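You operate a simulated robot arm through the tools that you are given. There is no shell and no other tool.

You run a simulated robot arm. Do the job below in one go: nothing can be reset, and whatever is moved stays where it is left.

JOB
Run the orange sack on the belt slowly up to the stop eye.
Fine: set forward and slow and switch the eye on before you start; let the eye stop the belt.

The check looks at the end state, three seconds after you hand in, the way a careful person would. Anything else that was tipped, shoved, dropped, spilled or broken makes it a failure.

ROBOT AND FRAMES
A 6-joint arm with a two-finger parallel gripper, fixed in place. Base frame: the origin is at the foot of the arm, x ahead of it, y to its left, z up. Units: cm, degrees, N and s.
Its first joint turns from -115.0 to 115.0 degrees. Payload 3.43 kg.
The tool frame sits at the grasp point between the pads (the TCP): z along the fingers, y along the line on which they close. The tips reach 3.4 cm beyond it. Largest opening 12.8 cm; finger width 2.4, thickness 1.2; the body of the gripper, 4.8 by 13 cm, starts 9.6 cm behind the TCP.
Orientation is that of the tool frame in the base frame, as a unit quaternion [w, x, y, z]. With the fingers straight down and closing along the base's y, the tool's x points along the base's -x, its y along +y and its z along -z.

CONTROLS
- The arm moves only by the tool drive_tool. Its argument "plan" is a list that holds one entry, the list of rows, each a list of 7 numbers: the gripper command, from -1 (shut) to 1 (fully open), values between in proportion, then the shift along the tool's x, y, z in units of 50 mm (1.0 is 50 mm), then the turn, a rotation vector about the tool's x, y, z in units of 8 degrees (1.0 is 8 degrees). In form: [[[claw, x, y, z, rx, ry, rz], ...]]. A call has 1 to 20 rows; each row shifts and turns the commanded pose from where the row before left it, along the tool's axes as they then stand. A call with a number of a shift or a turn outside -1 to 1 is refused whole. Each row takes 0.2 s and may step no farther than 5 cm and 8.6 degrees from the row before; otherwise, or with a gripper value out of range, the whole call is refused. A pose out of reach is approached as far as the arm can. The call stops where the force on the tool passes 40 N (or 10 N more than at its start, if that is more) or the arm is blocked; 0.2 s more then pass. The fingers move at their own pace (about 15.3 cm/s each) and stop on an object; they squeeze with about 44 N. The grip force told is the motor's: it shows also when the fingers shut on nothing. Time passes only in rows, and 0.2 s behind the last, so rows that do not move let the fingers close. It gives the time, the measured TCP pose, the force on the tool (base axes), the opening and the grip force at its end, in the units of the frame above (readings bear some noise), with the torque about the TCP (base axes, N m) and any sound that the robot's microphone picked up.
- Cameras (640 x 400 px; columns grow to the right, rows downward): "scene" is fixed at [21.86, 64.98, 152.96]; the picture's right is [-1.00, -0.05, 0.00], its down [-0.02, 0.35, -0.94] and it looks along [0.05, -0.94, -0.35] (base axes); focal length 337 px, centre (320, 200). "wrist" rides on the gripper at [7.6, -1.1, -16] in the tool frame; the picture's right is [0.15, 0.99, 0.00], its down [-0.88, 0.13, -0.46] and it looks along [-0.45, 0.07, 0.89] (tool axes); focal length 234 px, centre (320, 200). There is no depth. A picture from a camera that has moved, and an enlarged one, comes with that camera's place and axes in the base frame and with its lens.
- get_image(camera): a new picture of that camera. It takes no simulated time.
- raise_lower(by): slides the trunk up (or, below 0, down) by that many cm; the arm rides with it, the base frame stays. It gives what a move gives, with no picture.
- inspect(camera, box): a new picture of the part [left, top, right, bottom] of that camera's present view, enlarged. It takes no simulated time.
- hand_in(): hands the job in; it is judged then, once.

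Nothing tells you positions but the pictures and the camera data. Unless the task says otherwise, let go and move clear before handing in.

The tools are called as name(argument=value, ...) on one line, values as JSON. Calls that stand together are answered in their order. drive_tool: Moves the arm, as the interface text tells. Its arguments: {"type":"object","properties":{"plan":{"type":"array"}},"required":["plan"]} The other tools are called the same way: raise_lower (by) slides the trunk up or down; get_image (camera) takes a picture; inspect (camera, box) takes an enlarged picture of a part of a camera's view; hand_in () hands the job in.

At the start:

```text
time_s: 0.0
ee_pos: [40.31, -18.17, 129.99]
ee_rot: [0.0, -0.001, 1.0, 0.001]
contact_force: [-0.1, -0.1, 0.0]
wrist_torque: [-0.01, 0.01, 0.01]
gripper_width: 12.8
grip_force: 0.0
trunk travel left (down, up): [-92.5, 6.5]
```

scene: 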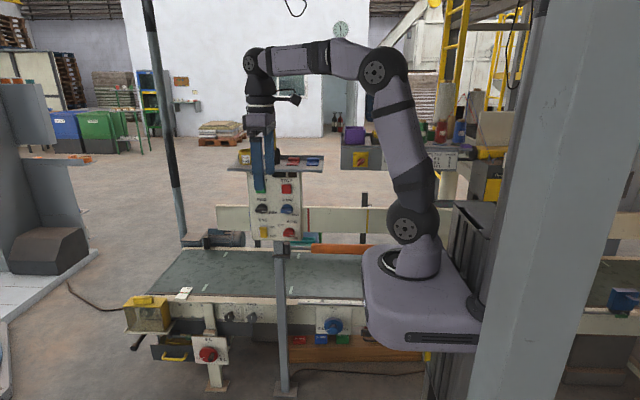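
wrist: 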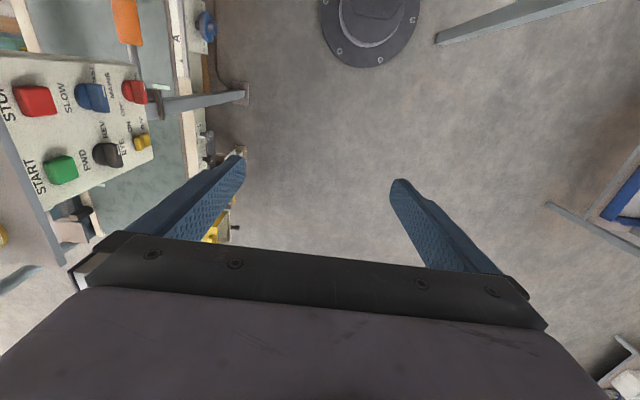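

I see a conveyor belt with a control panel on a post, and the arm hovering near it. I'll look closer at the panel and belt before moving.

inspect(camera="scene", box=[230, 140, 340, 250])

inspect(camera="wrist", box=[0, 0, 260, 260])

inspect(camera="scene", box=[120, 190, 400, 390])

```text
3.64 times, centred on (285, 195) of scene
camera zoom: at [21.86, 64.98, 152.96], right [-1.0, -0.05, 0.0], down [-0.02, 0.35, -0.94], along [0.05, -0.94, -0.35], focal length 1226 px, centre (447, 218)
```

zoom: 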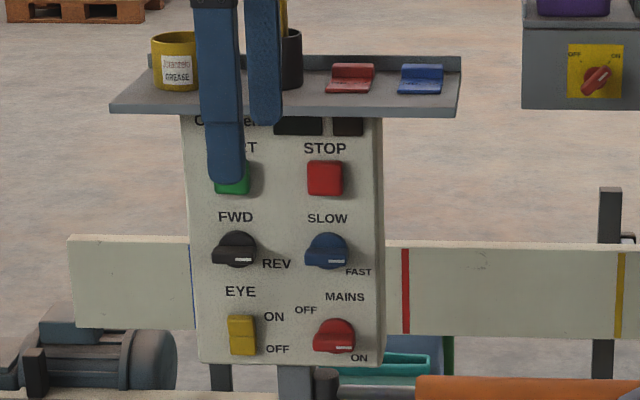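

```text
1.54 times, centred on (130, 130) of wrist
camera zoom: at [32.84, -19.22, 146.0], right [-0.15, 0.99, 0.0], down [0.88, 0.13, 0.46], along [0.45, 0.07, -0.89], focal length 360 px, centre (612, 308)
```

zoom: 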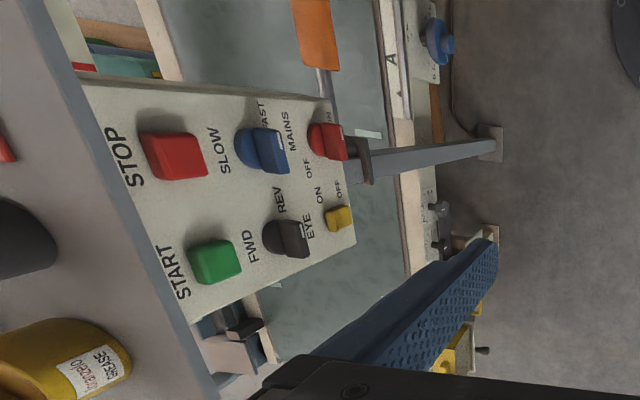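

```text
2.00 times, centred on (260, 290) of scene
camera zoom: at [21.86, 64.98, 152.96], right [-1.0, -0.05, 0.0], down [-0.02, 0.35, -0.94], along [0.05, -0.94, -0.35], focal length 674 px, centre (440, 20)
```

zoom: 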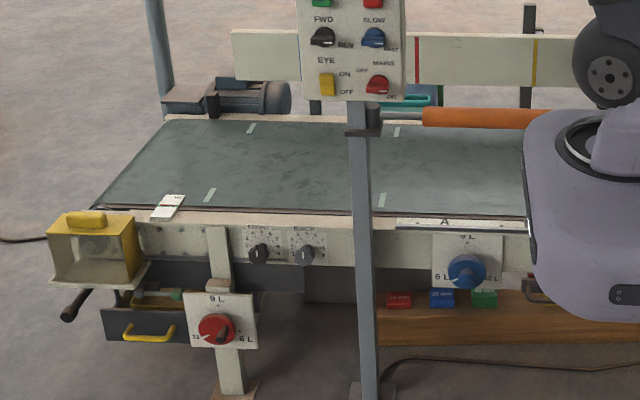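

The control panel faces +y near (46, -57, 90–115) with START, STOP, FWD/REV, SLOW/FAST, EYE and MAINS; an orange item lies on the belt. I'll turn the tool to face the panel (-y), staying well clear of it, so the wrist camera can see it.

drive_tool(plan=[[[1, 0, 0, 0, 0.577, 0.577, -0.577], [1, 0, 0, 0, 0.577, 0.577, -0.577], [1, 0, 0, 0, 0.577, 0.577, -0.577], [1, 0, 0, 0, 0.577, 0.577, -0.577], [1, 0, 0, 0, 0.577, 0.577, -0.577], [1, 0, 0, 0, 0.577, 0.577, -0.577], [1, 0, 0, 0, 0.577, 0.577, -0.577], [1, 0, 0, 0, 0.577, 0.577, -0.577], [1, 0, 0, 0, 0.577, 0.577, -0.577], [1, 0, 0, 0, 0.577, 0.577, -0.577], [1, 0, 0, 0, 0.577, 0.577, -0.577], [1, 0, 0, 0, 0.577, 0.577, -0.577], [1, 0, 0, 0, 0.577, 0.577, -0.577], [1, 0, 0, 0, 0.577, 0.577, -0.577], [1, 0, 0, 0, 0.577, 0.577, -0.577]]])

```text
time_s: 3.2
ee_pos: [40.34, -18.15, 130.19]
ee_rot: [0.499, 0.501, -0.499, 0.501]
contact_force: [0.0, 0.1, -0.2]
wrist_torque: [0.01, 0.0, 0.01]
gripper_width: 12.82
grip_force: 0.0
trunk travel left (down, up): [-92.5, 6.5]
```

The tool should now point at the panel (-y) with the camera on top. I'll take pictures.

get_image(camera="wrist")

get_image(camera="scene")

```text
taken
camera wrist: at [41.54, -2.09, 137.6], right [-0.99, 0.0, 0.15], down [-0.13, 0.45, -0.88], along [-0.07, -0.89, -0.45], focal length 234 px, centre (320, 200)
```

wrist: 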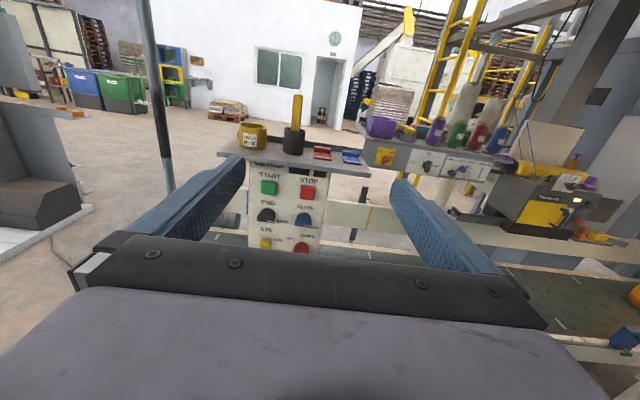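

```text
taken
```

scene: 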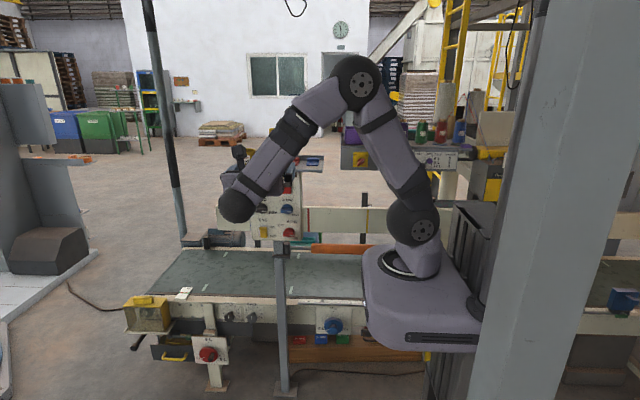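

There's a second panel and something orange at the far right of the belt; I'll zoom in on the panel and that side.

inspect(camera="wrist", box=[210, 120, 400, 260])

inspect(camera="wrist", box=[400, 100, 640, 400])

inspect(camera="scene", box=[330, 90, 640, 350])

```text
2.86 times, centred on (305, 190) of wrist
camera zoom: at [41.54, -2.09, 137.6], right [-0.99, 0.0, 0.15], down [-0.13, 0.45, -0.88], along [-0.07, -0.89, -0.45], focal length 669 px, centre (363, 229)
```

zoom: 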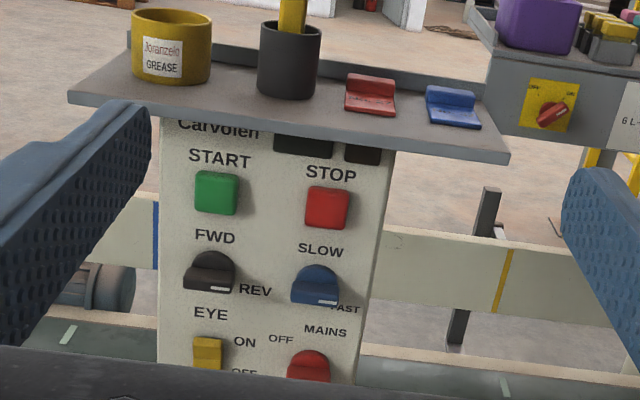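

```text
1.33 times, centred on (520, 250) of wrist
camera zoom: at [41.54, -2.09, 137.6], right [-0.99, 0.0, 0.15], down [-0.13, 0.45, -0.88], along [-0.07, -0.89, -0.45], focal length 312 px, centre (53, 133)
```

zoom: 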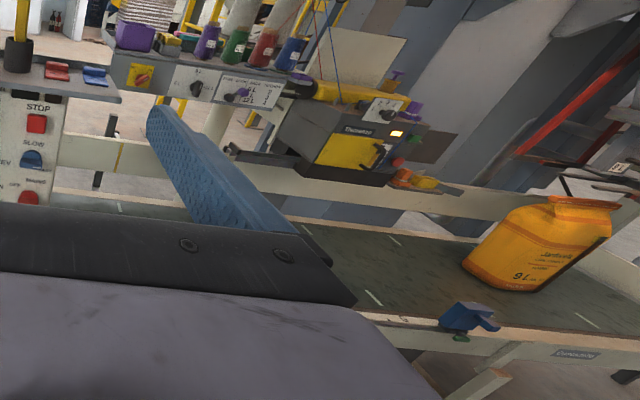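

```text
1.54 times, centred on (485, 220) of scene
camera zoom: at [21.86, 64.98, 152.96], right [-1.0, -0.05, 0.0], down [-0.02, 0.35, -0.94], along [0.05, -0.94, -0.35], focal length 518 px, centre (66, 169)
```

zoom: 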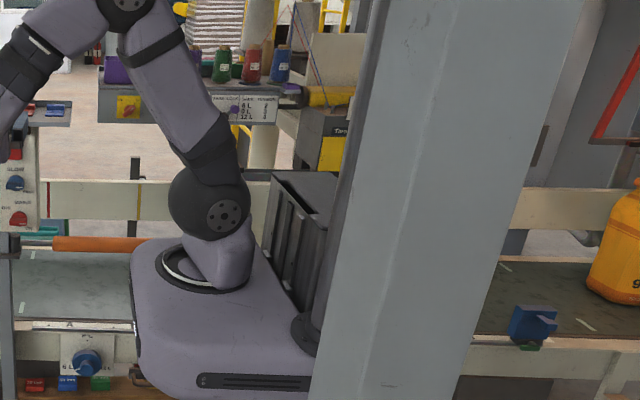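

The orange 9 L sack is at the far right end of the belt (x well negative), and the FWD/REV and SLOW/FAST knobs seem to point right (REV, FAST). I'll move closer in front of the panel, stopping about 20 cm short, to read the switch states.

drive_tool(plan=[[[1, -0.73, -0.17, 0.5, 0, 0, 0], [1, -0.73, -0.17, 0.5, 0, 0, 0], [1, -0.73, -0.17, 0.5, 0, 0, 0], [1, -0.73, -0.17, 0.5, 0, 0, 0], [1, -0.73, -0.17, 0.5, 0, 0, 0], [1, -0.73, -0.17, 0.5, 0, 0, 0]]])

get_image(camera="wrist")

get_image(camera="scene")

```text
time_s: 4.6
ee_pos: [45.56, -33.23, 107.99]
ee_rot: [0.5, 0.5, -0.5, 0.5]
contact_force: [0.3, -0.3, 0.2]
wrist_torque: [-0.02, 0.02, -0.01]
gripper_width: 12.8
grip_force: 0.1
trunk travel left (down, up): [-92.5, 6.5]
```

```text
taken
camera wrist: at [46.68, -17.21, 115.62], right [-0.99, 0.0, 0.15], down [-0.13, 0.46, -0.88], along [-0.07, -0.89, -0.45], focal length 234 px, centre (320, 200)
```

wrist: 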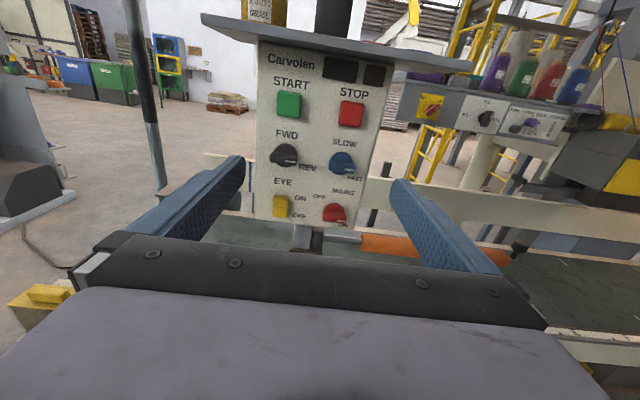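

```text
taken
```

scene: 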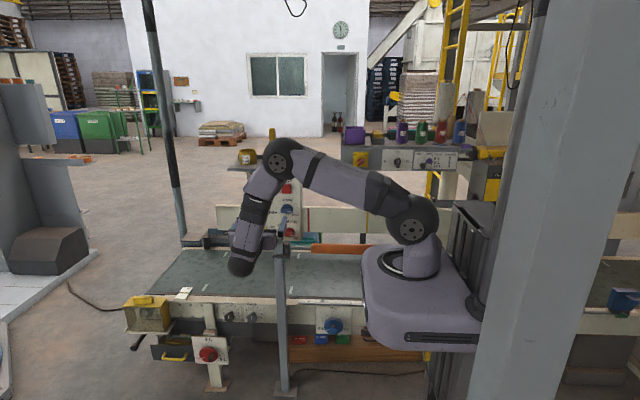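

inspect(camera="wrist", box=[250, 40, 400, 240])

inspect(camera="wrist", box=[260, 130, 370, 230])

inspect(camera="scene", box=[540, 230, 640, 350])

inspect(camera="scene", box=[110, 220, 380, 400])

```text
2.00 times, centred on (325, 140) of wrist
camera zoom: at [46.68, -17.21, 115.62], right [-0.99, 0.0, 0.15], down [-0.13, 0.46, -0.88], along [-0.07, -0.89, -0.45], focal length 468 px, centre (310, 320)
```

zoom: 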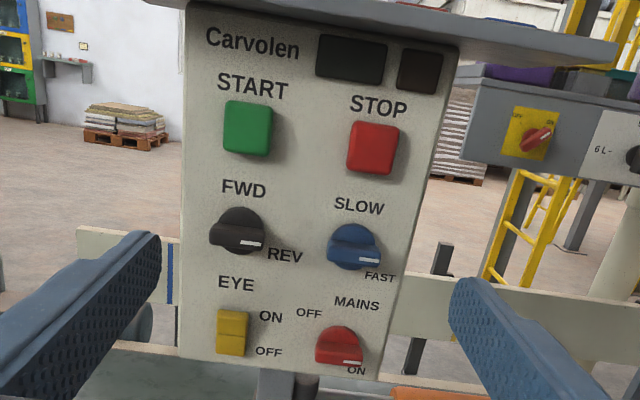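

```text
4.00 times, centred on (315, 180) of wrist
camera zoom: at [46.68, -17.21, 115.62], right [-0.99, 0.0, 0.15], down [-0.13, 0.46, -0.88], along [-0.07, -0.89, -0.45], focal length 937 px, centre (340, 280)
```

zoom: 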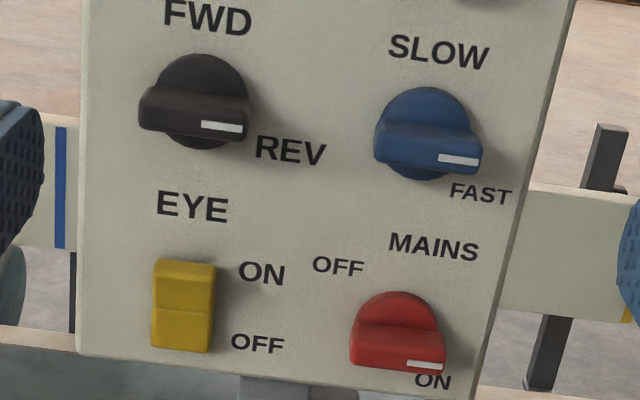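

```text
3.33 times, centred on (590, 290) of scene
camera zoom: at [21.86, 64.98, 152.96], right [-1.0, -0.05, 0.0], down [-0.02, 0.35, -0.94], along [0.05, -0.94, -0.35], focal length 1123 px, centre (-580, -100)
```

zoom: 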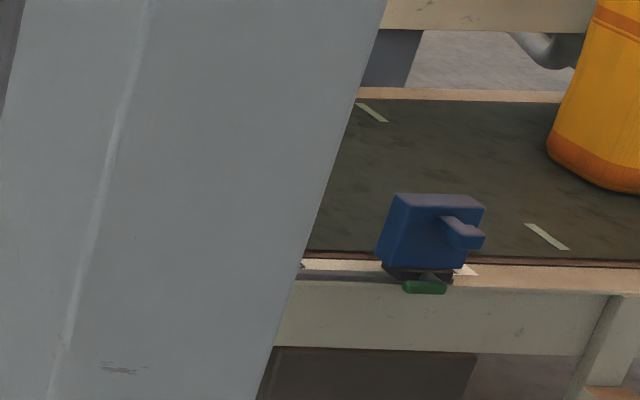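

```text
2.22 times, centred on (245, 310) of scene
camera zoom: at [21.86, 64.98, 152.96], right [-1.0, -0.05, 0.0], down [-0.02, 0.35, -0.94], along [0.05, -0.94, -0.35], focal length 749 px, centre (487, -44)
```

zoom: 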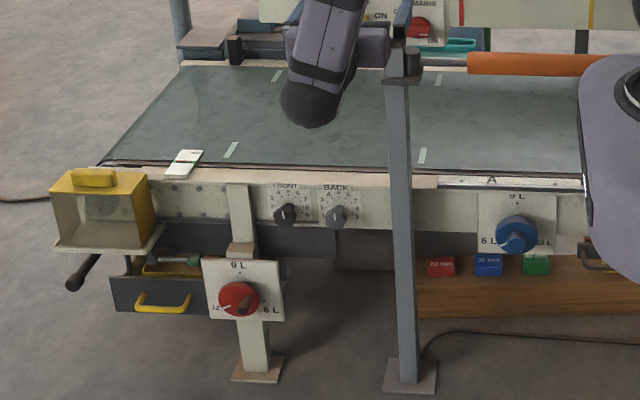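

The panel reads clearly: the FWD/REV knob points to REV, the SLOW/FAST knob to FAST, MAINS is ON, and the EYE rocker state is unclear. I take the FWD knob to be centred at about (50.9, -56, 103.2). I'll roll the gripper 90° so the fingers straddle the horizontal wing, part-close it, and approach to just short of it.

drive_tool(plan=[[[-0.06, 0, 0, 0, 0, 0, 0.9375], [-0.06, 0, 0, 0, 0, 0, 0.9375], [-0.06, 0, 0, 0, 0, 0, 0.9375], [-0.06, 0, 0, 0, 0, 0, 0.9375], [-0.06, 0, 0, 0, 0, 0, 0.9375], [-0.06, 0, 0, 0, 0, 0, 0.9375], [-0.06, 0, 0, 0, 0, 0, 0.9375], [-0.06, 0, 0, 0, 0, 0, 0.9375], [-0.06, 0, 0, 0, 0, 0, 0.9375], [-0.06, 0, 0, 0, 0, 0, 0.9375], [-0.06, 0, 0, 0, 0, 0, 0.9375], [-0.06, 0, 0, 0, 0, 0, 0.9375], [-0.06, -0.5, 0.48, 0, 0, 0, 0], [-0.06, -0.56, 0.49, 0, 0, 0, 0], [-0.06, 0, 0, 0.8, 0, 0, 0], [-0.06, 0, 0, 0.8, 0, 0, 0], [-0.06, 0, 0, 0.8, 0, 0, 0]]])

get_image(camera="wrist")

get_image(camera="scene")

```text
time_s: 8.2
ee_pos: [50.83, -45.19, 103.33]
ee_rot: [0.0, 0.0, 0.708, -0.707]
contact_force: [0.9, 0.4, -0.1]
wrist_torque: [0.02, 0.03, 0.0]
gripper_width: 6.01
grip_force: 0.0
trunk travel left (down, up): [-92.5, 6.5]
```

```text
taken
camera wrist: at [43.27, -29.13, 104.5], right [-0.15, 0.0, -0.99], down [0.88, 0.46, -0.13], along [0.45, -0.89, -0.07], focal length 234 px, centre (320, 200)
```

wrist: 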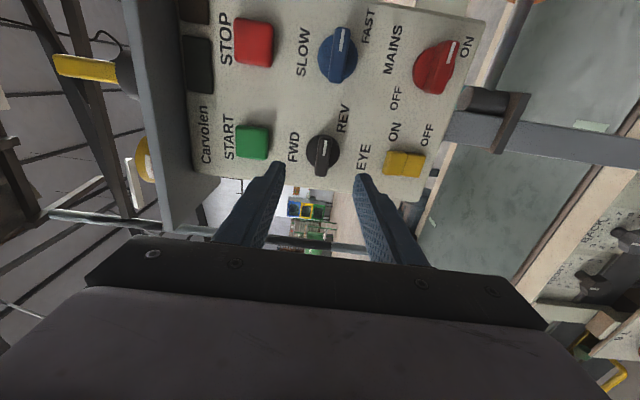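

```text
taken
```

scene: 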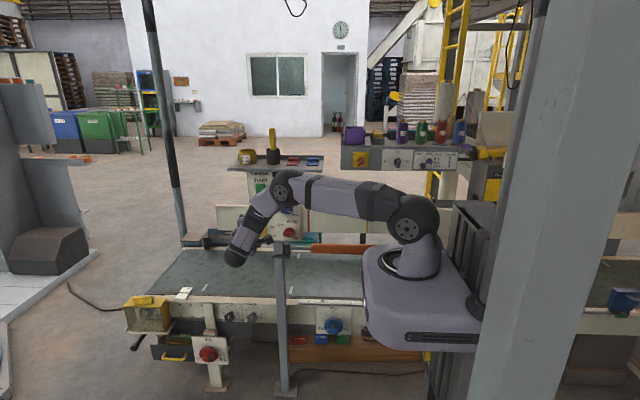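

The gripper is rolled and lined up roughly with the FWD knob. I'll zoom in to refine the knob position and depth.

inspect(camera="wrist", box=[220, 100, 460, 250])

inspect(camera="wrist", box=[360, 130, 450, 200])

```text
2.67 times, centred on (340, 175) of wrist
camera zoom: at [43.27, -29.13, 104.5], right [-0.15, 0.0, -0.99], down [0.88, 0.46, -0.13], along [0.45, -0.89, -0.07], focal length 624 px, centre (267, 267)
```

zoom: 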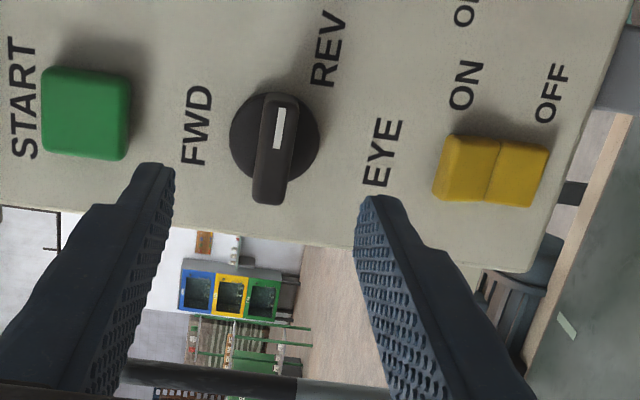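

```text
5.71 times, centred on (405, 165) of wrist
camera zoom: at [43.27, -29.13, 104.5], right [-0.15, 0.0, -0.99], down [0.88, 0.46, -0.13], along [0.45, -0.89, -0.07], focal length 1338 px, centre (-166, 400)
```

zoom: 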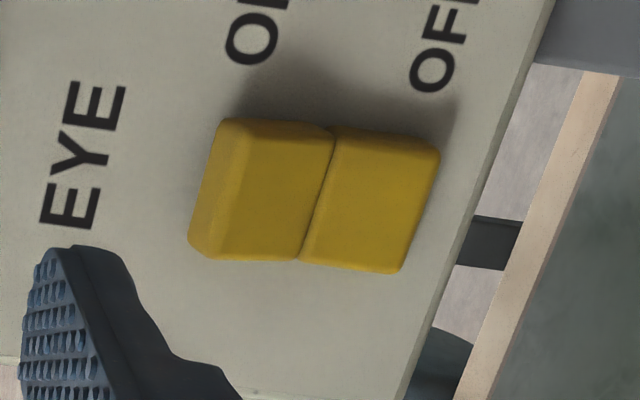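

The knob wing's front is at about y=-55, the disc at y≈-57, centre z≈103; the EYE rocker's upper (ON) half stands out, so it is OFF. I'll advance so the tips straddle the wing, then close.

drive_tool(plan=[[[-0.06, 0, 0.06, 0.4, 0, 0, 0], [-0.06, 0, 0, 0.4, 0, 0, 0], [-0.06, 0, 0, 0.3, 0, 0, 0], [-0.06, 0, 0, 0.2, 0, 0, 0], [-0.06, 0, 0, 0.2, 0, 0, 0]]])

get_image(camera="wrist")

```text
time_s: 9.4
ee_pos: [50.76, -52.57, 102.96]
ee_rot: [0.0, 0.001, -0.707, 0.708]
contact_force: [0.3, -0.8, 0.0]
wrist_torque: [0.02, 0.03, 0.0]
gripper_width: 6.01
grip_force: 0.2
trunk travel left (down, up): [-92.5, 6.5]
```

```text
taken
camera wrist: at [43.21, -36.57, 104.07], right [-0.15, 0.0, -0.99], down [0.88, 0.46, -0.13], along [0.45, -0.89, -0.07], focal length 234 px, centre (320, 200)
```

wrist: 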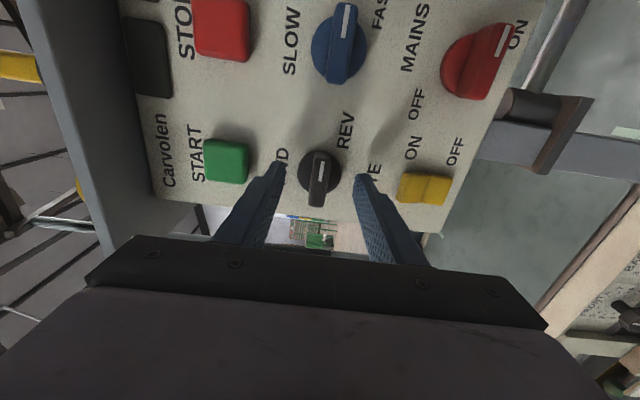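

The tips straddle the knob with no contact. I'll close on the wing.

drive_tool(plan=[[[-1, 0, 0, 0, 0, 0, 0], [-1, 0, 0, 0, 0, 0, 0], [-1, 0, 0, 0, 0, 0, 0]]])

inspect(camera="wrist", box=[220, 100, 460, 250])

```text
time_s: 10.2
ee_pos: [50.63, -52.62, 103.03]
ee_rot: [0.0, 0.0, -0.707, 0.707]
contact_force: [-0.2, -0.1, 0.2]
wrist_torque: [0.0, -0.02, 0.36]
gripper_width: 1.47
grip_force: 44.3
trunk travel left (down, up): [-92.5, 6.5]
```

```text
2.67 times, centred on (340, 175) of wrist
camera zoom: at [43.21, -36.53, 104.09], right [-0.15, 0.0, -0.99], down [0.88, 0.46, -0.13], along [0.45, -0.89, -0.07], focal length 624 px, centre (267, 267)
```

zoom: 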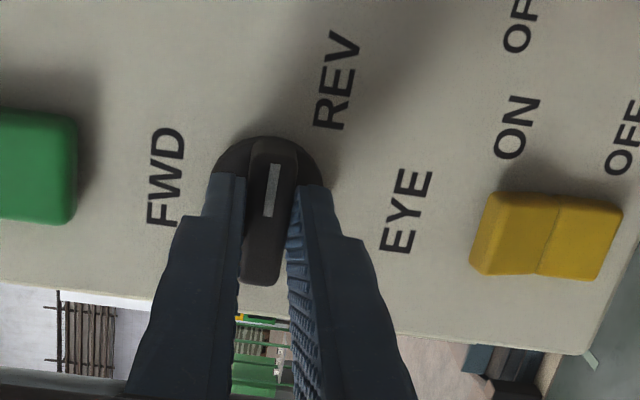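

The wing is held (1.5 cm wide, 44 N). I'll turn it counter-clockwise toward FWD, halfway first.

drive_tool(plan=[[[-1, 0, 0, 0, 0, 0, -0.9375], [-1, 0, 0, 0, 0, 0, -0.9375], [-1, 0, 0, 0, 0, 0, -0.9375], [-1, 0, 0, 0, 0, 0, -0.9375], [-1, 0, 0, 0, 0, 0, -0.9375], [-1, 0, 0, 0, 0, 0, -0.9375]]])

inspect(camera="wrist", box=[200, 60, 460, 250])

```text
time_s: 11.6
ee_pos: [50.91, -52.62, 103.11]
ee_rot: [0.271, 0.271, -0.652, 0.654]
contact_force: [0.8, 8.2, 5.6]
wrist_torque: [0.86, -0.02, 0.81]
gripper_width: 1.48
grip_force: 45.2
trunk travel left (down, up): [-92.5, 6.5]
```

```text
2.11 times, centred on (330, 155) of wrist
camera zoom: at [46.29, -36.52, 109.26], right [-0.8, 0.0, -0.59], down [0.53, 0.45, -0.72], along [0.27, -0.89, -0.36], focal length 493 px, centre (299, 295)
```

zoom: 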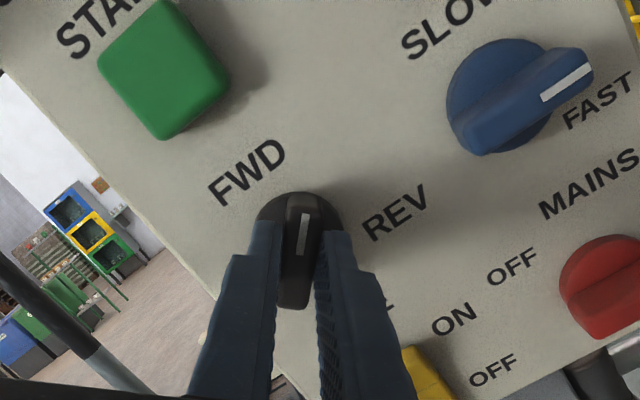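

The knob follows the gripper. I'll turn the remaining 45° to FWD.

drive_tool(plan=[[[-1, 0, 0, 0, 0, 0, -0.9375], [-1, 0, 0, 0, 0, 0, -0.9375], [-1, 0, 0, 0, 0, 0, -0.9375], [-1, 0, 0, 0, 0, 0, -0.9375], [-1, 0, 0, 0, 0, 0, -0.9375], [-1, 0, 0, 0, 0, 0, -0.9375]]])

inspect(camera="wrist", box=[200, 60, 460, 250])

```text
time_s: 13.0
ee_pos: [50.91, -52.53, 103.2]
ee_rot: [0.501, 0.501, -0.497, 0.502]
contact_force: [13.8, 1.1, 12.5]
wrist_torque: [0.95, -0.18, 0.21]
gripper_width: 1.47
grip_force: 45.0
trunk travel left (down, up): [-92.5, 6.5]
```

```text
2.11 times, centred on (330, 155) of wrist
camera zoom: at [52.12, -36.49, 110.7], right [-0.99, 0.0, 0.15], down [-0.13, 0.45, -0.88], along [-0.06, -0.89, -0.45], focal length 493 px, centre (299, 295)
```

zoom: 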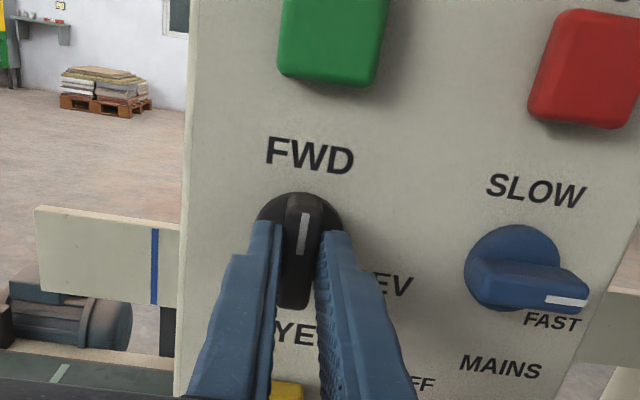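

The pointer is now straight up at FWD. I'll release, back off 8 cm, roll 90° again and move across to the SLOW/FAST knob.

drive_tool(plan=[[[-0.06, 0, 0, 0, 0, 0, 0], [-0.06, 0, 0, 0, 0, 0, 0], [-0.06, 0, 0, -0.8, 0, 0, 0], [-0.06, 0, 0, -0.8, 0, 0, 0], [-0.06, 0, 1, 0, 0, 0, 0], [-0.06, 0, 0.98, 0, 0, 0, 0], [-0.06, 0, 0, 0, 0, 0, 0.9375], [-0.06, 0, 0, 0, 0, 0, 0.9375], [-0.06, 0, 0, 0, 0, 0, 0.9375], [-0.06, 0, 0, 0, 0, 0, 0.9375], [-0.06, 0, 0, 0, 0, 0, 0.9375], [-0.06, 0, 0, 0, 0, 0, 0.9375], [-0.06, 0, 0, 0, 0, 0, 0.9375], [-0.06, 0, 0, 0, 0, 0, 0.9375], [-0.06, 0, 0, 0, 0, 0, 0.9375], [-0.06, 0, 0, 0, 0, 0, 0.9375], [-0.06, 0, 0, 0, 0, 0, 0.9375], [-0.06, 0, 0, 0, 0, 0, 0.9375]]])

get_image(camera="wrist")

inspect(camera="wrist", box=[220, 100, 460, 250])

```text
time_s: 16.8
ee_pos: [40.83, -44.79, 103.08]
ee_rot: [0.001, 0.001, 0.707, -0.707]
contact_force: [-0.9, -0.3, 0.8]
wrist_torque: [-0.02, -0.02, -0.01]
gripper_width: 6.01
grip_force: 0.1
trunk travel left (down, up): [-92.5, 6.5]
```

```text
taken
camera wrist: at [33.29, -28.67, 104.13], right [-0.14, 0.0, -0.99], down [0.88, 0.46, -0.13], along [0.45, -0.89, -0.07], focal length 234 px, centre (320, 200)
```

wrist: 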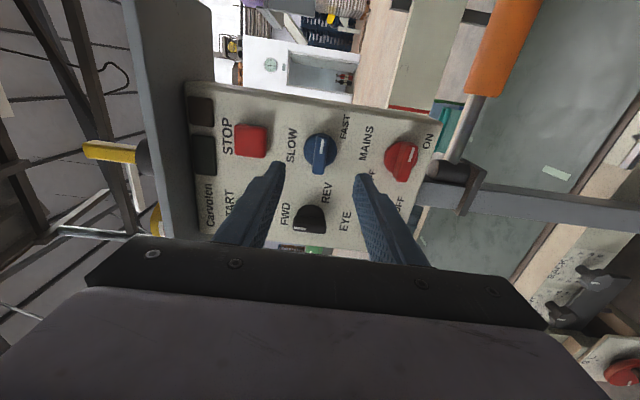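

```text
2.67 times, centred on (340, 175) of wrist
camera zoom: at [33.29, -28.67, 104.13], right [-0.14, 0.0, -0.99], down [0.88, 0.46, -0.13], along [0.45, -0.89, -0.07], focal length 624 px, centre (267, 267)
```

zoom: 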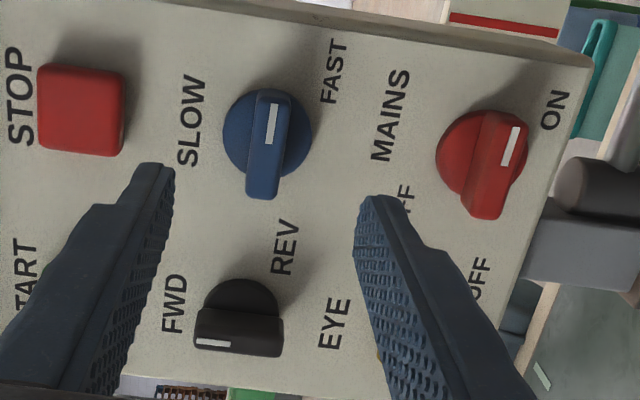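

FWD is set (pointer up). The SLOW knob sits at about (40.8, -55, 103), almost centred between the fingers; I'll advance and close on its wing.

drive_tool(plan=[[[-0.06, 0, 0.02, 0.4, 0, 0, 0], [-0.06, 0, 0, 0.4, 0, 0, 0], [-0.06, 0, 0, 0.36, 0, 0, 0], [-0.06, 0, 0, 0.2, 0, 0, 0], [-0.06, 0, 0, 0.2, 0, 0, 0], [-1, 0, 0, 0, 0, 0, 0], [-1, 0, 0, 0, 0, 0, 0], [-1, 0, 0, 0, 0, 0, 0]]])

inspect(camera="wrist", box=[220, 100, 460, 250])

```text
time_s: 18.6
ee_pos: [40.84, -52.55, 103.05]
ee_rot: [0.0, 0.0, -0.707, 0.708]
contact_force: [-0.7, -2.5, 1.3]
wrist_torque: [-0.07, 0.03, 0.27]
gripper_width: 1.48
grip_force: 44.9
trunk travel left (down, up): [-92.5, 6.5]
```

```text
2.67 times, centred on (340, 175) of wrist
camera zoom: at [33.22, -36.51, 104.09], right [-0.15, 0.0, -0.99], down [0.88, 0.46, -0.13], along [0.45, -0.89, -0.07], focal length 624 px, centre (267, 267)
```

zoom: 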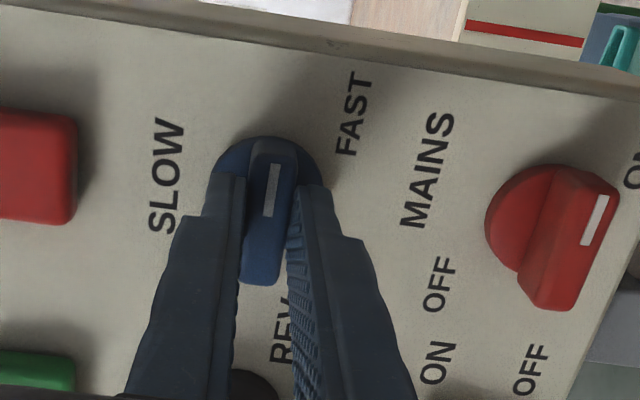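

The blue knob's wing is held. I'll turn it 90° counter-clockwise to SLOW.

drive_tool(plan=[[[-1, 0, 0, 0, 0, 0, -0.9375], [-1, 0, 0, 0, 0, 0, -0.9375], [-1, 0, 0, 0, 0, 0, -0.9375], [-1, 0, 0, 0, 0, 0, -0.9375], [-1, 0, 0, 0, 0, 0, -0.9375], [-1, 0, 0, 0, 0, 0, -0.9375], [-1, 0, 0, 0, 0, 0, -0.9375], [-1, 0, 0, 0, 0, 0, -0.9375], [-1, 0, 0, 0, 0, 0, -0.9375], [-1, 0, 0, 0, 0, 0, -0.9375], [-1, 0, 0, 0, 0, 0, -0.9375], [-1, 0, 0, 0, 0, 0, -0.9375]]])

inspect(camera="wrist", box=[200, 60, 460, 250])

```text
time_s: 21.2
ee_pos: [41.02, -52.58, 103.27]
ee_rot: [0.5, 0.5, -0.498, 0.502]
contact_force: [6.1, -10.2, 17.5]
wrist_torque: [0.23, -0.01, 0.18]
gripper_width: 1.52
grip_force: 44.8
trunk travel left (down, up): [-92.5, 6.5]
```

```text
2.11 times, centred on (330, 155) of wrist
camera zoom: at [42.14, -36.46, 110.69], right [-0.99, 0.0, 0.15], down [-0.13, 0.45, -0.88], along [-0.07, -0.89, -0.45], focal length 493 px, centre (299, 295)
```

zoom: 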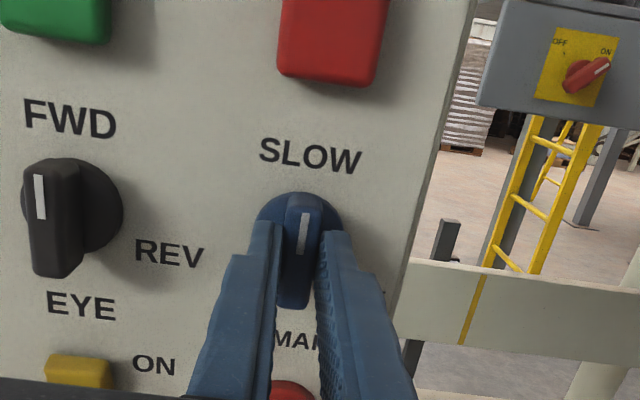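

SLOW is set (pointer up). I'll release, back off, close the fingers, and line up with the upper (ON) half of the EYE rocker at about (50.75, -, 95.4).

drive_tool(plan=[[[-0.06, 0, 0, 0, 0, 0, 0], [-0.06, 0, 0, 0, 0, 0, 0], [-0.06, 0, 0, -0.8, 0, 0, 0], [-0.06, 0, 0, -0.8, 0, 0, 0], [-1, -0.525, -0.65, 0, 0, 0, 0], [-1, -0.525, -0.65, 0, 0, 0, 0], [-1, -0.525, -0.65, 0, 0, 0, 0], [-1, 0, 0, 0, 0, 0, 0]]])

get_image(camera="wrist")

inspect(camera="wrist", box=[220, 80, 460, 250])

```text
time_s: 23.0
ee_pos: [50.61, -44.58, 95.15]
ee_rot: [0.5, 0.5, -0.5, 0.5]
contact_force: [0.0, 0.4, 0.3]
wrist_torque: [0.01, -0.07, 0.0]
gripper_width: 0.0
grip_force: 32.8
trunk travel left (down, up): [-92.5, 6.5]
```

```text
taken
camera wrist: at [51.77, -28.46, 102.64], right [-0.99, 0.0, 0.15], down [-0.13, 0.46, -0.88], along [-0.07, -0.89, -0.45], focal length 234 px, centre (320, 200)
```

wrist: 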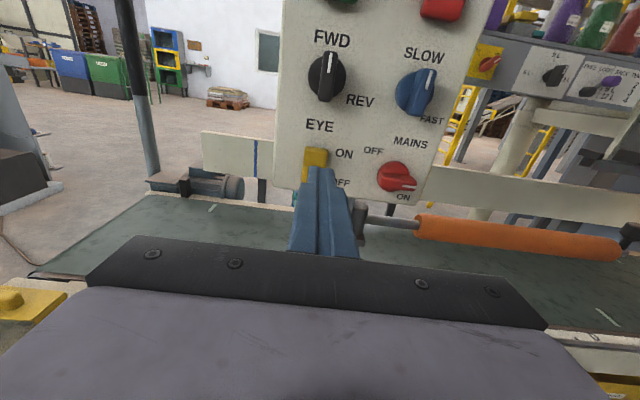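

```text
2.35 times, centred on (340, 165) of wrist
camera zoom: at [51.77, -28.46, 102.64], right [-0.99, 0.0, 0.15], down [-0.13, 0.46, -0.88], along [-0.07, -0.89, -0.45], focal length 551 px, centre (273, 282)
```

zoom: 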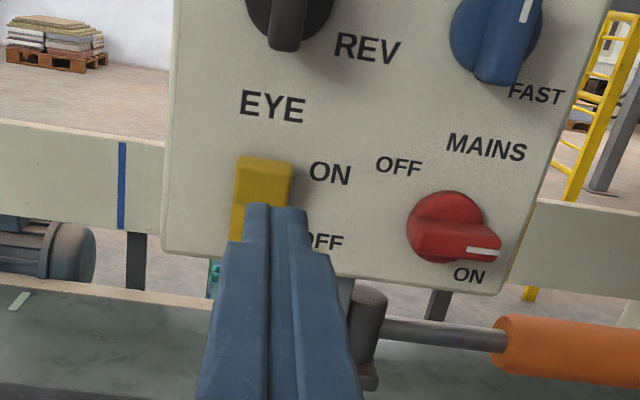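

FWD and SLOW both point up. The closed fingertips are in line with the upper half of the yellow rocker; I'll advance gently until it presses in.

drive_tool(plan=[[[-1, 0, -0.05, 0.5, 0, 0, 0], [-1, 0, 0, 0.5, 0, 0, 0], [-1, 0, 0, 0.2, 0, 0, 0], [-1, 0, 0, 0.1, 0, 0, 0], [-1, 0, 0, 0.06, 0, 0, 0], [-1, 0, 0, 0.06, 0, 0, 0], [-1, 0, 0, 0.06, 0, 0, 0]]])

inspect(camera="wrist", box=[220, 80, 460, 250])

```text
time_s: 24.6
ee_pos: [50.77, -51.98, 95.05]
ee_rot: [-0.501, -0.499, 0.501, -0.499]
contact_force: [-0.2, 0.3, 0.4]
wrist_torque: [-0.02, 0.04, -0.03]
gripper_width: 0.01
grip_force: 33.1
trunk travel left (down, up): [-92.5, 6.5]
```

```text
2.35 times, centred on (340, 165) of wrist
camera zoom: at [52.0, -35.87, 102.64], right [-0.99, 0.0, 0.15], down [-0.13, 0.46, -0.88], along [-0.07, -0.89, -0.45], focal length 551 px, centre (273, 282)
```

zoom: 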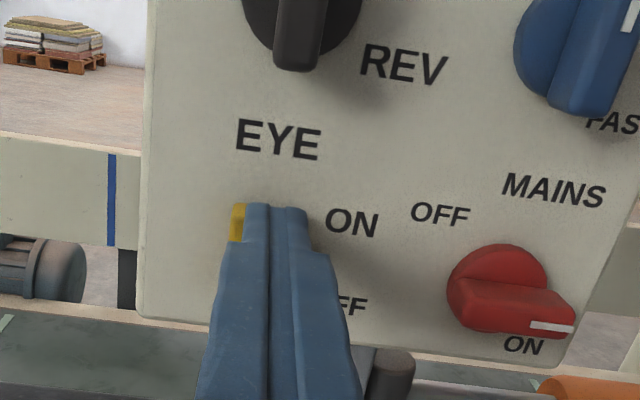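

The tip is just in front of the rocker's top half with no contact yet. I'll continue in small steps.

drive_tool(plan=[[[-1, 0, 0, 0.06, 0, 0, 0], [-1, 0, 0, 0.06, 0, 0, 0], [-1, 0, 0, 0.06, 0, 0, 0], [-1, 0, 0, 0.06, 0, 0, 0]]])

inspect(camera="wrist", box=[220, 80, 460, 250])

```text
time_s: 25.6
ee_pos: [50.83, -53.08, 95.14]
ee_rot: [0.499, 0.501, -0.499, 0.501]
contact_force: [-0.7, 0.8, -0.2]
wrist_torque: [-0.04, 0.0, 0.02]
gripper_width: 0.0
grip_force: 33.5
trunk travel left (down, up): [-92.5, 6.5]
```

```text
2.35 times, centred on (340, 165) of wrist
camera zoom: at [51.94, -36.94, 102.69], right [-0.99, 0.0, 0.15], down [-0.13, 0.46, -0.88], along [-0.07, -0.89, -0.45], focal length 551 px, centre (273, 282)
```

zoom: 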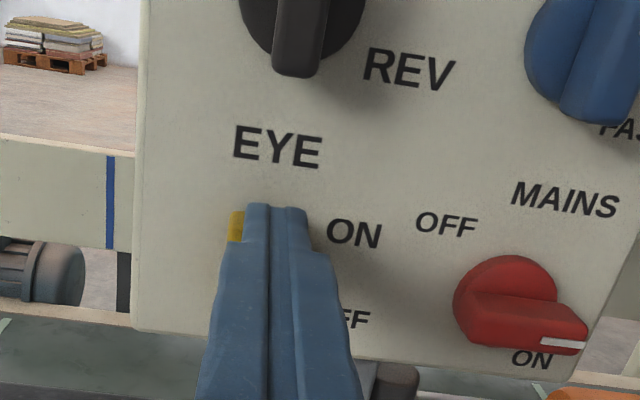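

The tip is at about y=-56.5 and still shows almost no force. I'll keep advancing in small steps.

drive_tool(plan=[[[-1, 0, 0, 0.06, 0, 0, 0], [-1, 0, 0, 0.06, 0, 0, 0], [-1, 0, 0, 0.04, 0, 0, 0]]])

inspect(camera="wrist", box=[220, 80, 460, 250])

```text
time_s: 26.4
ee_pos: [50.55, -53.56, 95.3]
ee_rot: [0.5, 0.5, -0.5, 0.5]
contact_force: [-0.1, 1.8, -1.0]
wrist_torque: [0.03, -0.02, 0.0]
gripper_width: 0.0
grip_force: 32.6
out of reach, approached as far as the arm can: row 2
trunk travel left (down, up): [-92.5, 6.5]
```

```text
2.35 times, centred on (340, 165) of wrist
camera zoom: at [51.72, -37.54, 102.88], right [-0.99, 0.0, 0.15], down [-0.13, 0.46, -0.88], along [-0.07, -0.89, -0.45], focal length 551 px, centre (273, 282)
```

zoom: 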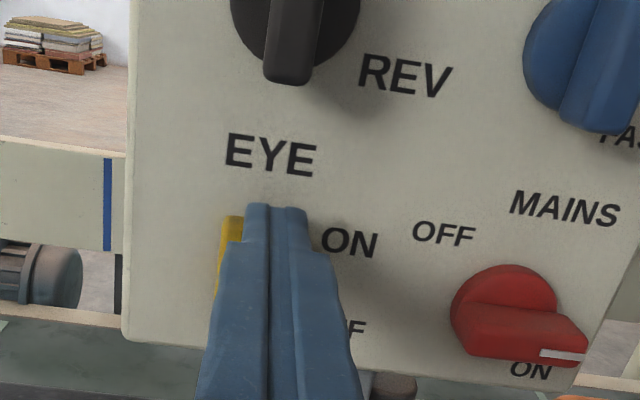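

The arm reached its limit here because the shoulder is high above the rocker. I'll back well off the panel, raise the tool, then lower the trunk about 18 cm so the rocker comes into comfortable reach.

drive_tool(plan=[[[-1, 0, 0, -0.4, 0, 0, 0], [-1, 0, 0, -0.8, 0, 0, 0], [-1, 0, 0, -0.8, 0, 0, 0], [-1, 0, 0, -0.8, 0, 0, 0], [-1, 0, 0, -0.8, 0, 0, 0], [-1, 0.9, 0, 0, 0, 0, 0], [-1, 0.9, 0, 0, 0, 0, 0], [-1, 0.9, 0, 0, 0, 0, 0], [-1, 0.9, 0, 0, 0, 0, 0]]])

raise_lower(by=-18)

get_image(camera="wrist")

get_image(camera="scene")

```text
time_s: 28.4
ee_pos: [61.77, -39.3, 107.57]
ee_rot: [0.502, 0.499, -0.501, 0.499]
contact_force: [-0.7, -0.3, 0.1]
wrist_torque: [0.02, 0.0, 0.02]
gripper_width: 0.0
grip_force: 32.7
out of reach, approached as far as the arm can: row 1, 2, 3, 4, 5, 6, 7, 8, 9
trunk travel left (down, up): [-92.5, 6.5]
```

```text
time_s: 30.4
ee_pos: [61.89, -39.29, 89.46]
ee_rot: [0.502, 0.498, -0.5, 0.5]
contact_force: [0.0, 0.0, 0.1]
wrist_torque: [0.02, 0.03, -0.04]
gripper_width: 0.0
grip_force: 32.8
trunk travel left (down, up): [-74.5, 24.5]
```

```text
taken
camera wrist: at [63.03, -23.21, 97.05], right [-0.99, 0.0, 0.15], down [-0.13, 0.45, -0.88], along [-0.07, -0.89, -0.45], focal length 234 px, centre (320, 200)
```

wrist: 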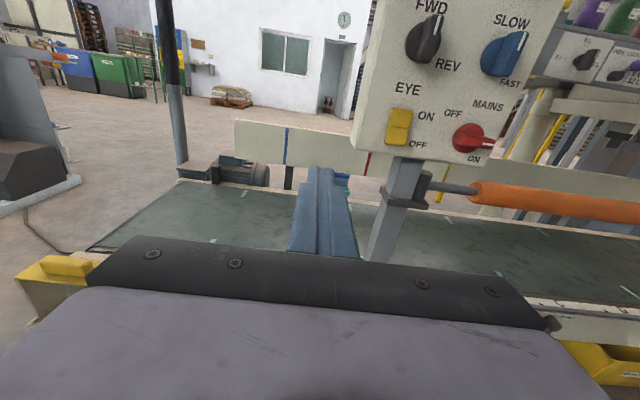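

```text
taken
```

scene: 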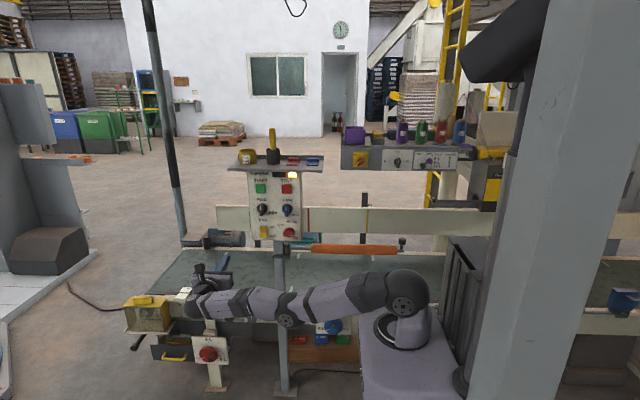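

The arm ended stretched out at x≈62, and a yellow lamp on the panel seems to be lit. I'll zoom in on the panel and the rocker.

inspect(camera="wrist", box=[350, 0, 560, 170])

inspect(camera="scene", box=[230, 140, 340, 250])

inspect(camera="scene", box=[110, 240, 450, 400])

```text
2.35 times, centred on (455, 85) of wrist
camera zoom: at [63.03, -23.21, 97.05], right [-0.99, 0.0, 0.15], down [-0.13, 0.45, -0.88], along [-0.07, -0.89, -0.45], focal length 551 px, centre (2, 471)
```

zoom: 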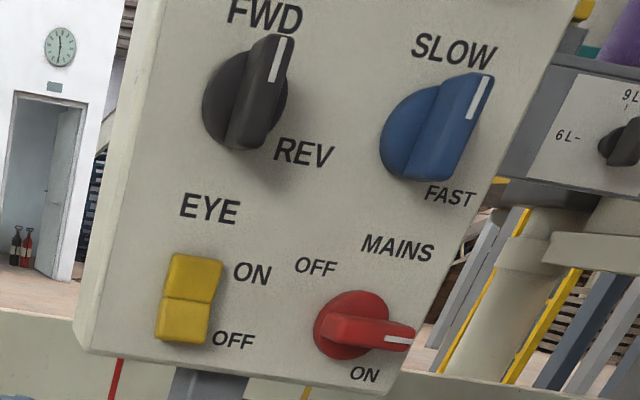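

```text
3.64 times, centred on (285, 195) of scene
camera zoom: at [21.86, 64.98, 152.96], right [-1.0, -0.05, 0.0], down [-0.02, 0.35, -0.94], along [0.05, -0.94, -0.35], focal length 1226 px, centre (447, 218)
```

zoom: 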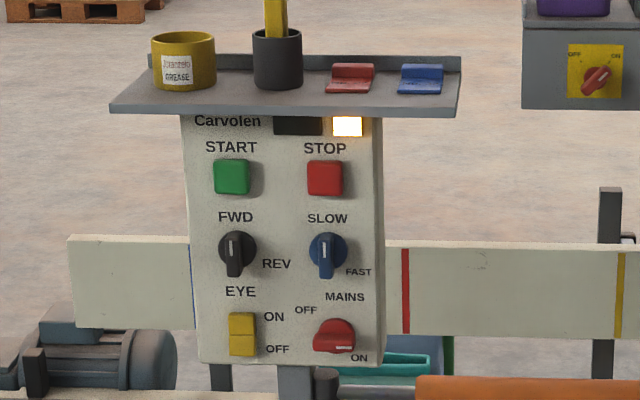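

```text
1.88 times, centred on (280, 320) of scene
camera zoom: at [21.86, 64.98, 152.96], right [-1.0, -0.05, 0.0], down [-0.02, 0.35, -0.94], along [0.05, -0.94, -0.35], focal length 634 px, centre (395, -26)
```

zoom: 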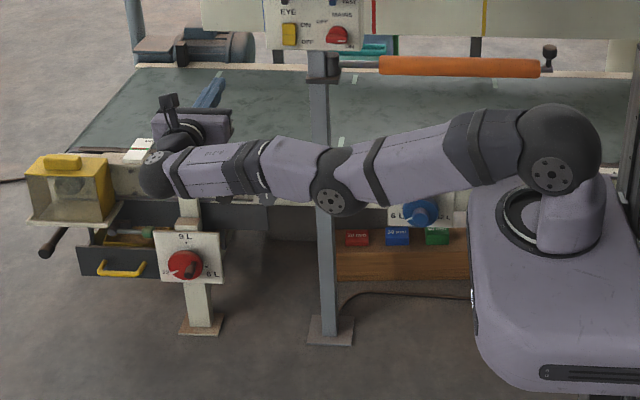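

The second display window is now lit and the rocker's upper half is pressed in, so the EYE is ON; FWD and SLOW are set. The arm is near full stretch, so I'll draw it gently back inward and see how it behaves.

drive_tool(plan=[[[-1, 0, 0.3, -0.4, 0, 0, 0], [-1, 0, 0.3, -0.4, 0, 0, 0], [-1, 0, 0.3, -0.4, 0, 0, 0]]])

get_image(camera="scene")

```text
time_s: 31.2
ee_pos: [62.28, -34.24, 87.83]
ee_rot: [0.502, 0.498, -0.501, 0.499]
contact_force: [-0.2, -0.7, 0.7]
wrist_torque: [-0.01, 0.01, 0.0]
gripper_width: 0.0
grip_force: 33.4
out of reach, approached as far as the arm can: row 1, 2, 3
trunk travel left (down, up): [-74.5, 24.5]
```

```text
taken
```

scene: 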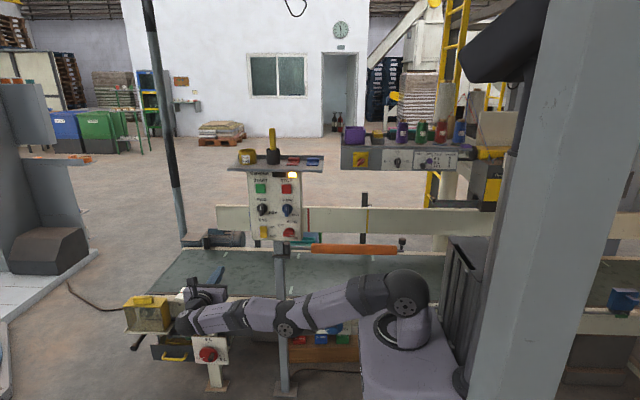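

The arm is locked near its straight-elbow position. I'll command a downward move (free space below) to make the elbow start bending the right way.

drive_tool(plan=[[[-1, -0.6, 0, 0, 0, 0, 0], [-1, -0.6, 0, 0, 0, 0, 0], [-1, -0.6, 0, 0, 0, 0, 0]]])

get_image(camera="scene")

```text
time_s: 32.0
ee_pos: [59.95, -33.86, 81.06]
ee_rot: [0.501, 0.499, -0.501, 0.5]
contact_force: [0.3, -0.2, -0.7]
wrist_torque: [-0.04, 0.02, -0.03]
gripper_width: 0.02
grip_force: 32.6
out of reach, approached as far as the arm can: row 1, 2, 3
trunk travel left (down, up): [-74.5, 24.5]
```

```text
taken
```

scene: 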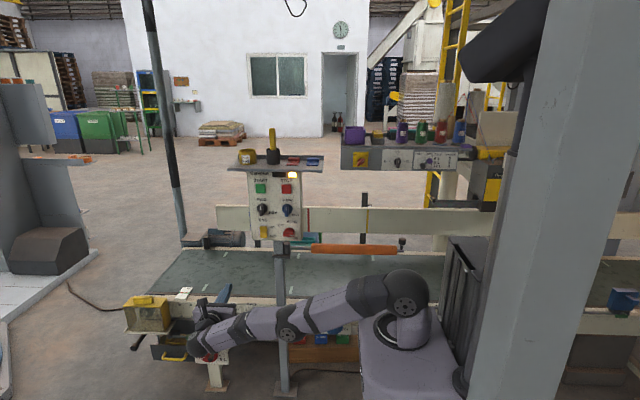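

The arm keeps pointing at the commanded pose with a straight elbow, so it needs a nudge in the wrist. I'll roll the tool a few degrees in free space, which should force the elbow to flex upward.

drive_tool(plan=[[[-1, 0, 0, 0, 0, 0, -1], [-1, 0, 0, 0, 0, 0, -1], [-1, 0, 0, 0, 0, 0, -1]]])

get_image(camera="scene")

```text
time_s: 32.8
ee_pos: [59.9, -33.84, 81.14]
ee_rot: [0.594, 0.593, -0.385, 0.384]
contact_force: [-0.6, -0.2, 0.2]
wrist_torque: [-0.04, 0.04, 0.01]
gripper_width: 0.0
grip_force: 33.2
trunk travel left (down, up): [-74.5, 24.5]
```

```text
taken
```

scene: 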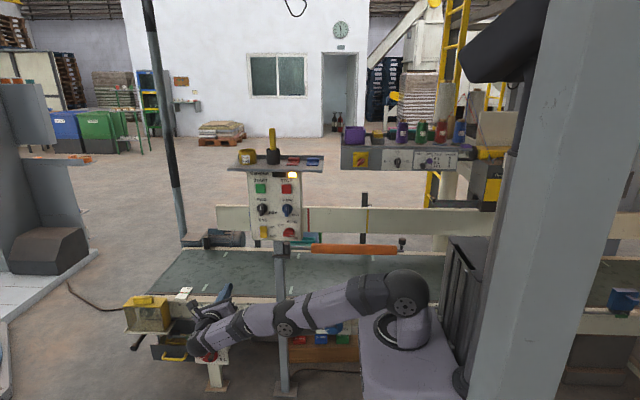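

No reach complaint this time. I'll try a small inward move from here.

drive_tool(plan=[[[-1, -0.08, 0.18, 0, 0, 0, 0], [-1, -0.16, 0.36, 0, 0, 0, 0], [-1, -0.16, 0.36, 0, 0, 0, 0]]])

get_image(camera="scene")

```text
time_s: 33.6
ee_pos: [54.93, -33.86, 80.97]
ee_rot: [0.593, 0.592, -0.386, 0.385]
contact_force: [0.2, 0.6, -0.5]
wrist_torque: [-0.01, 0.01, 0.03]
gripper_width: 0.0
grip_force: 32.4
trunk travel left (down, up): [-74.5, 24.5]
```

```text
taken
```

scene: 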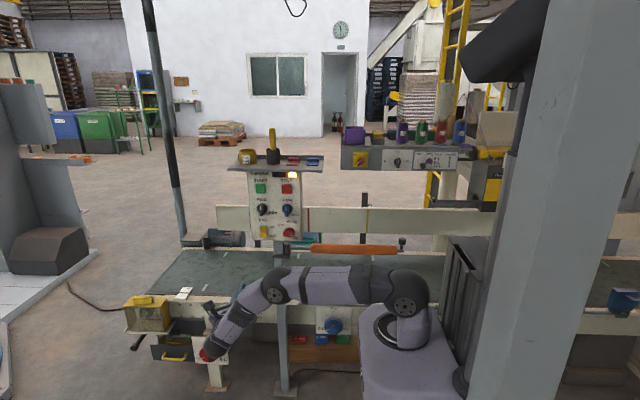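

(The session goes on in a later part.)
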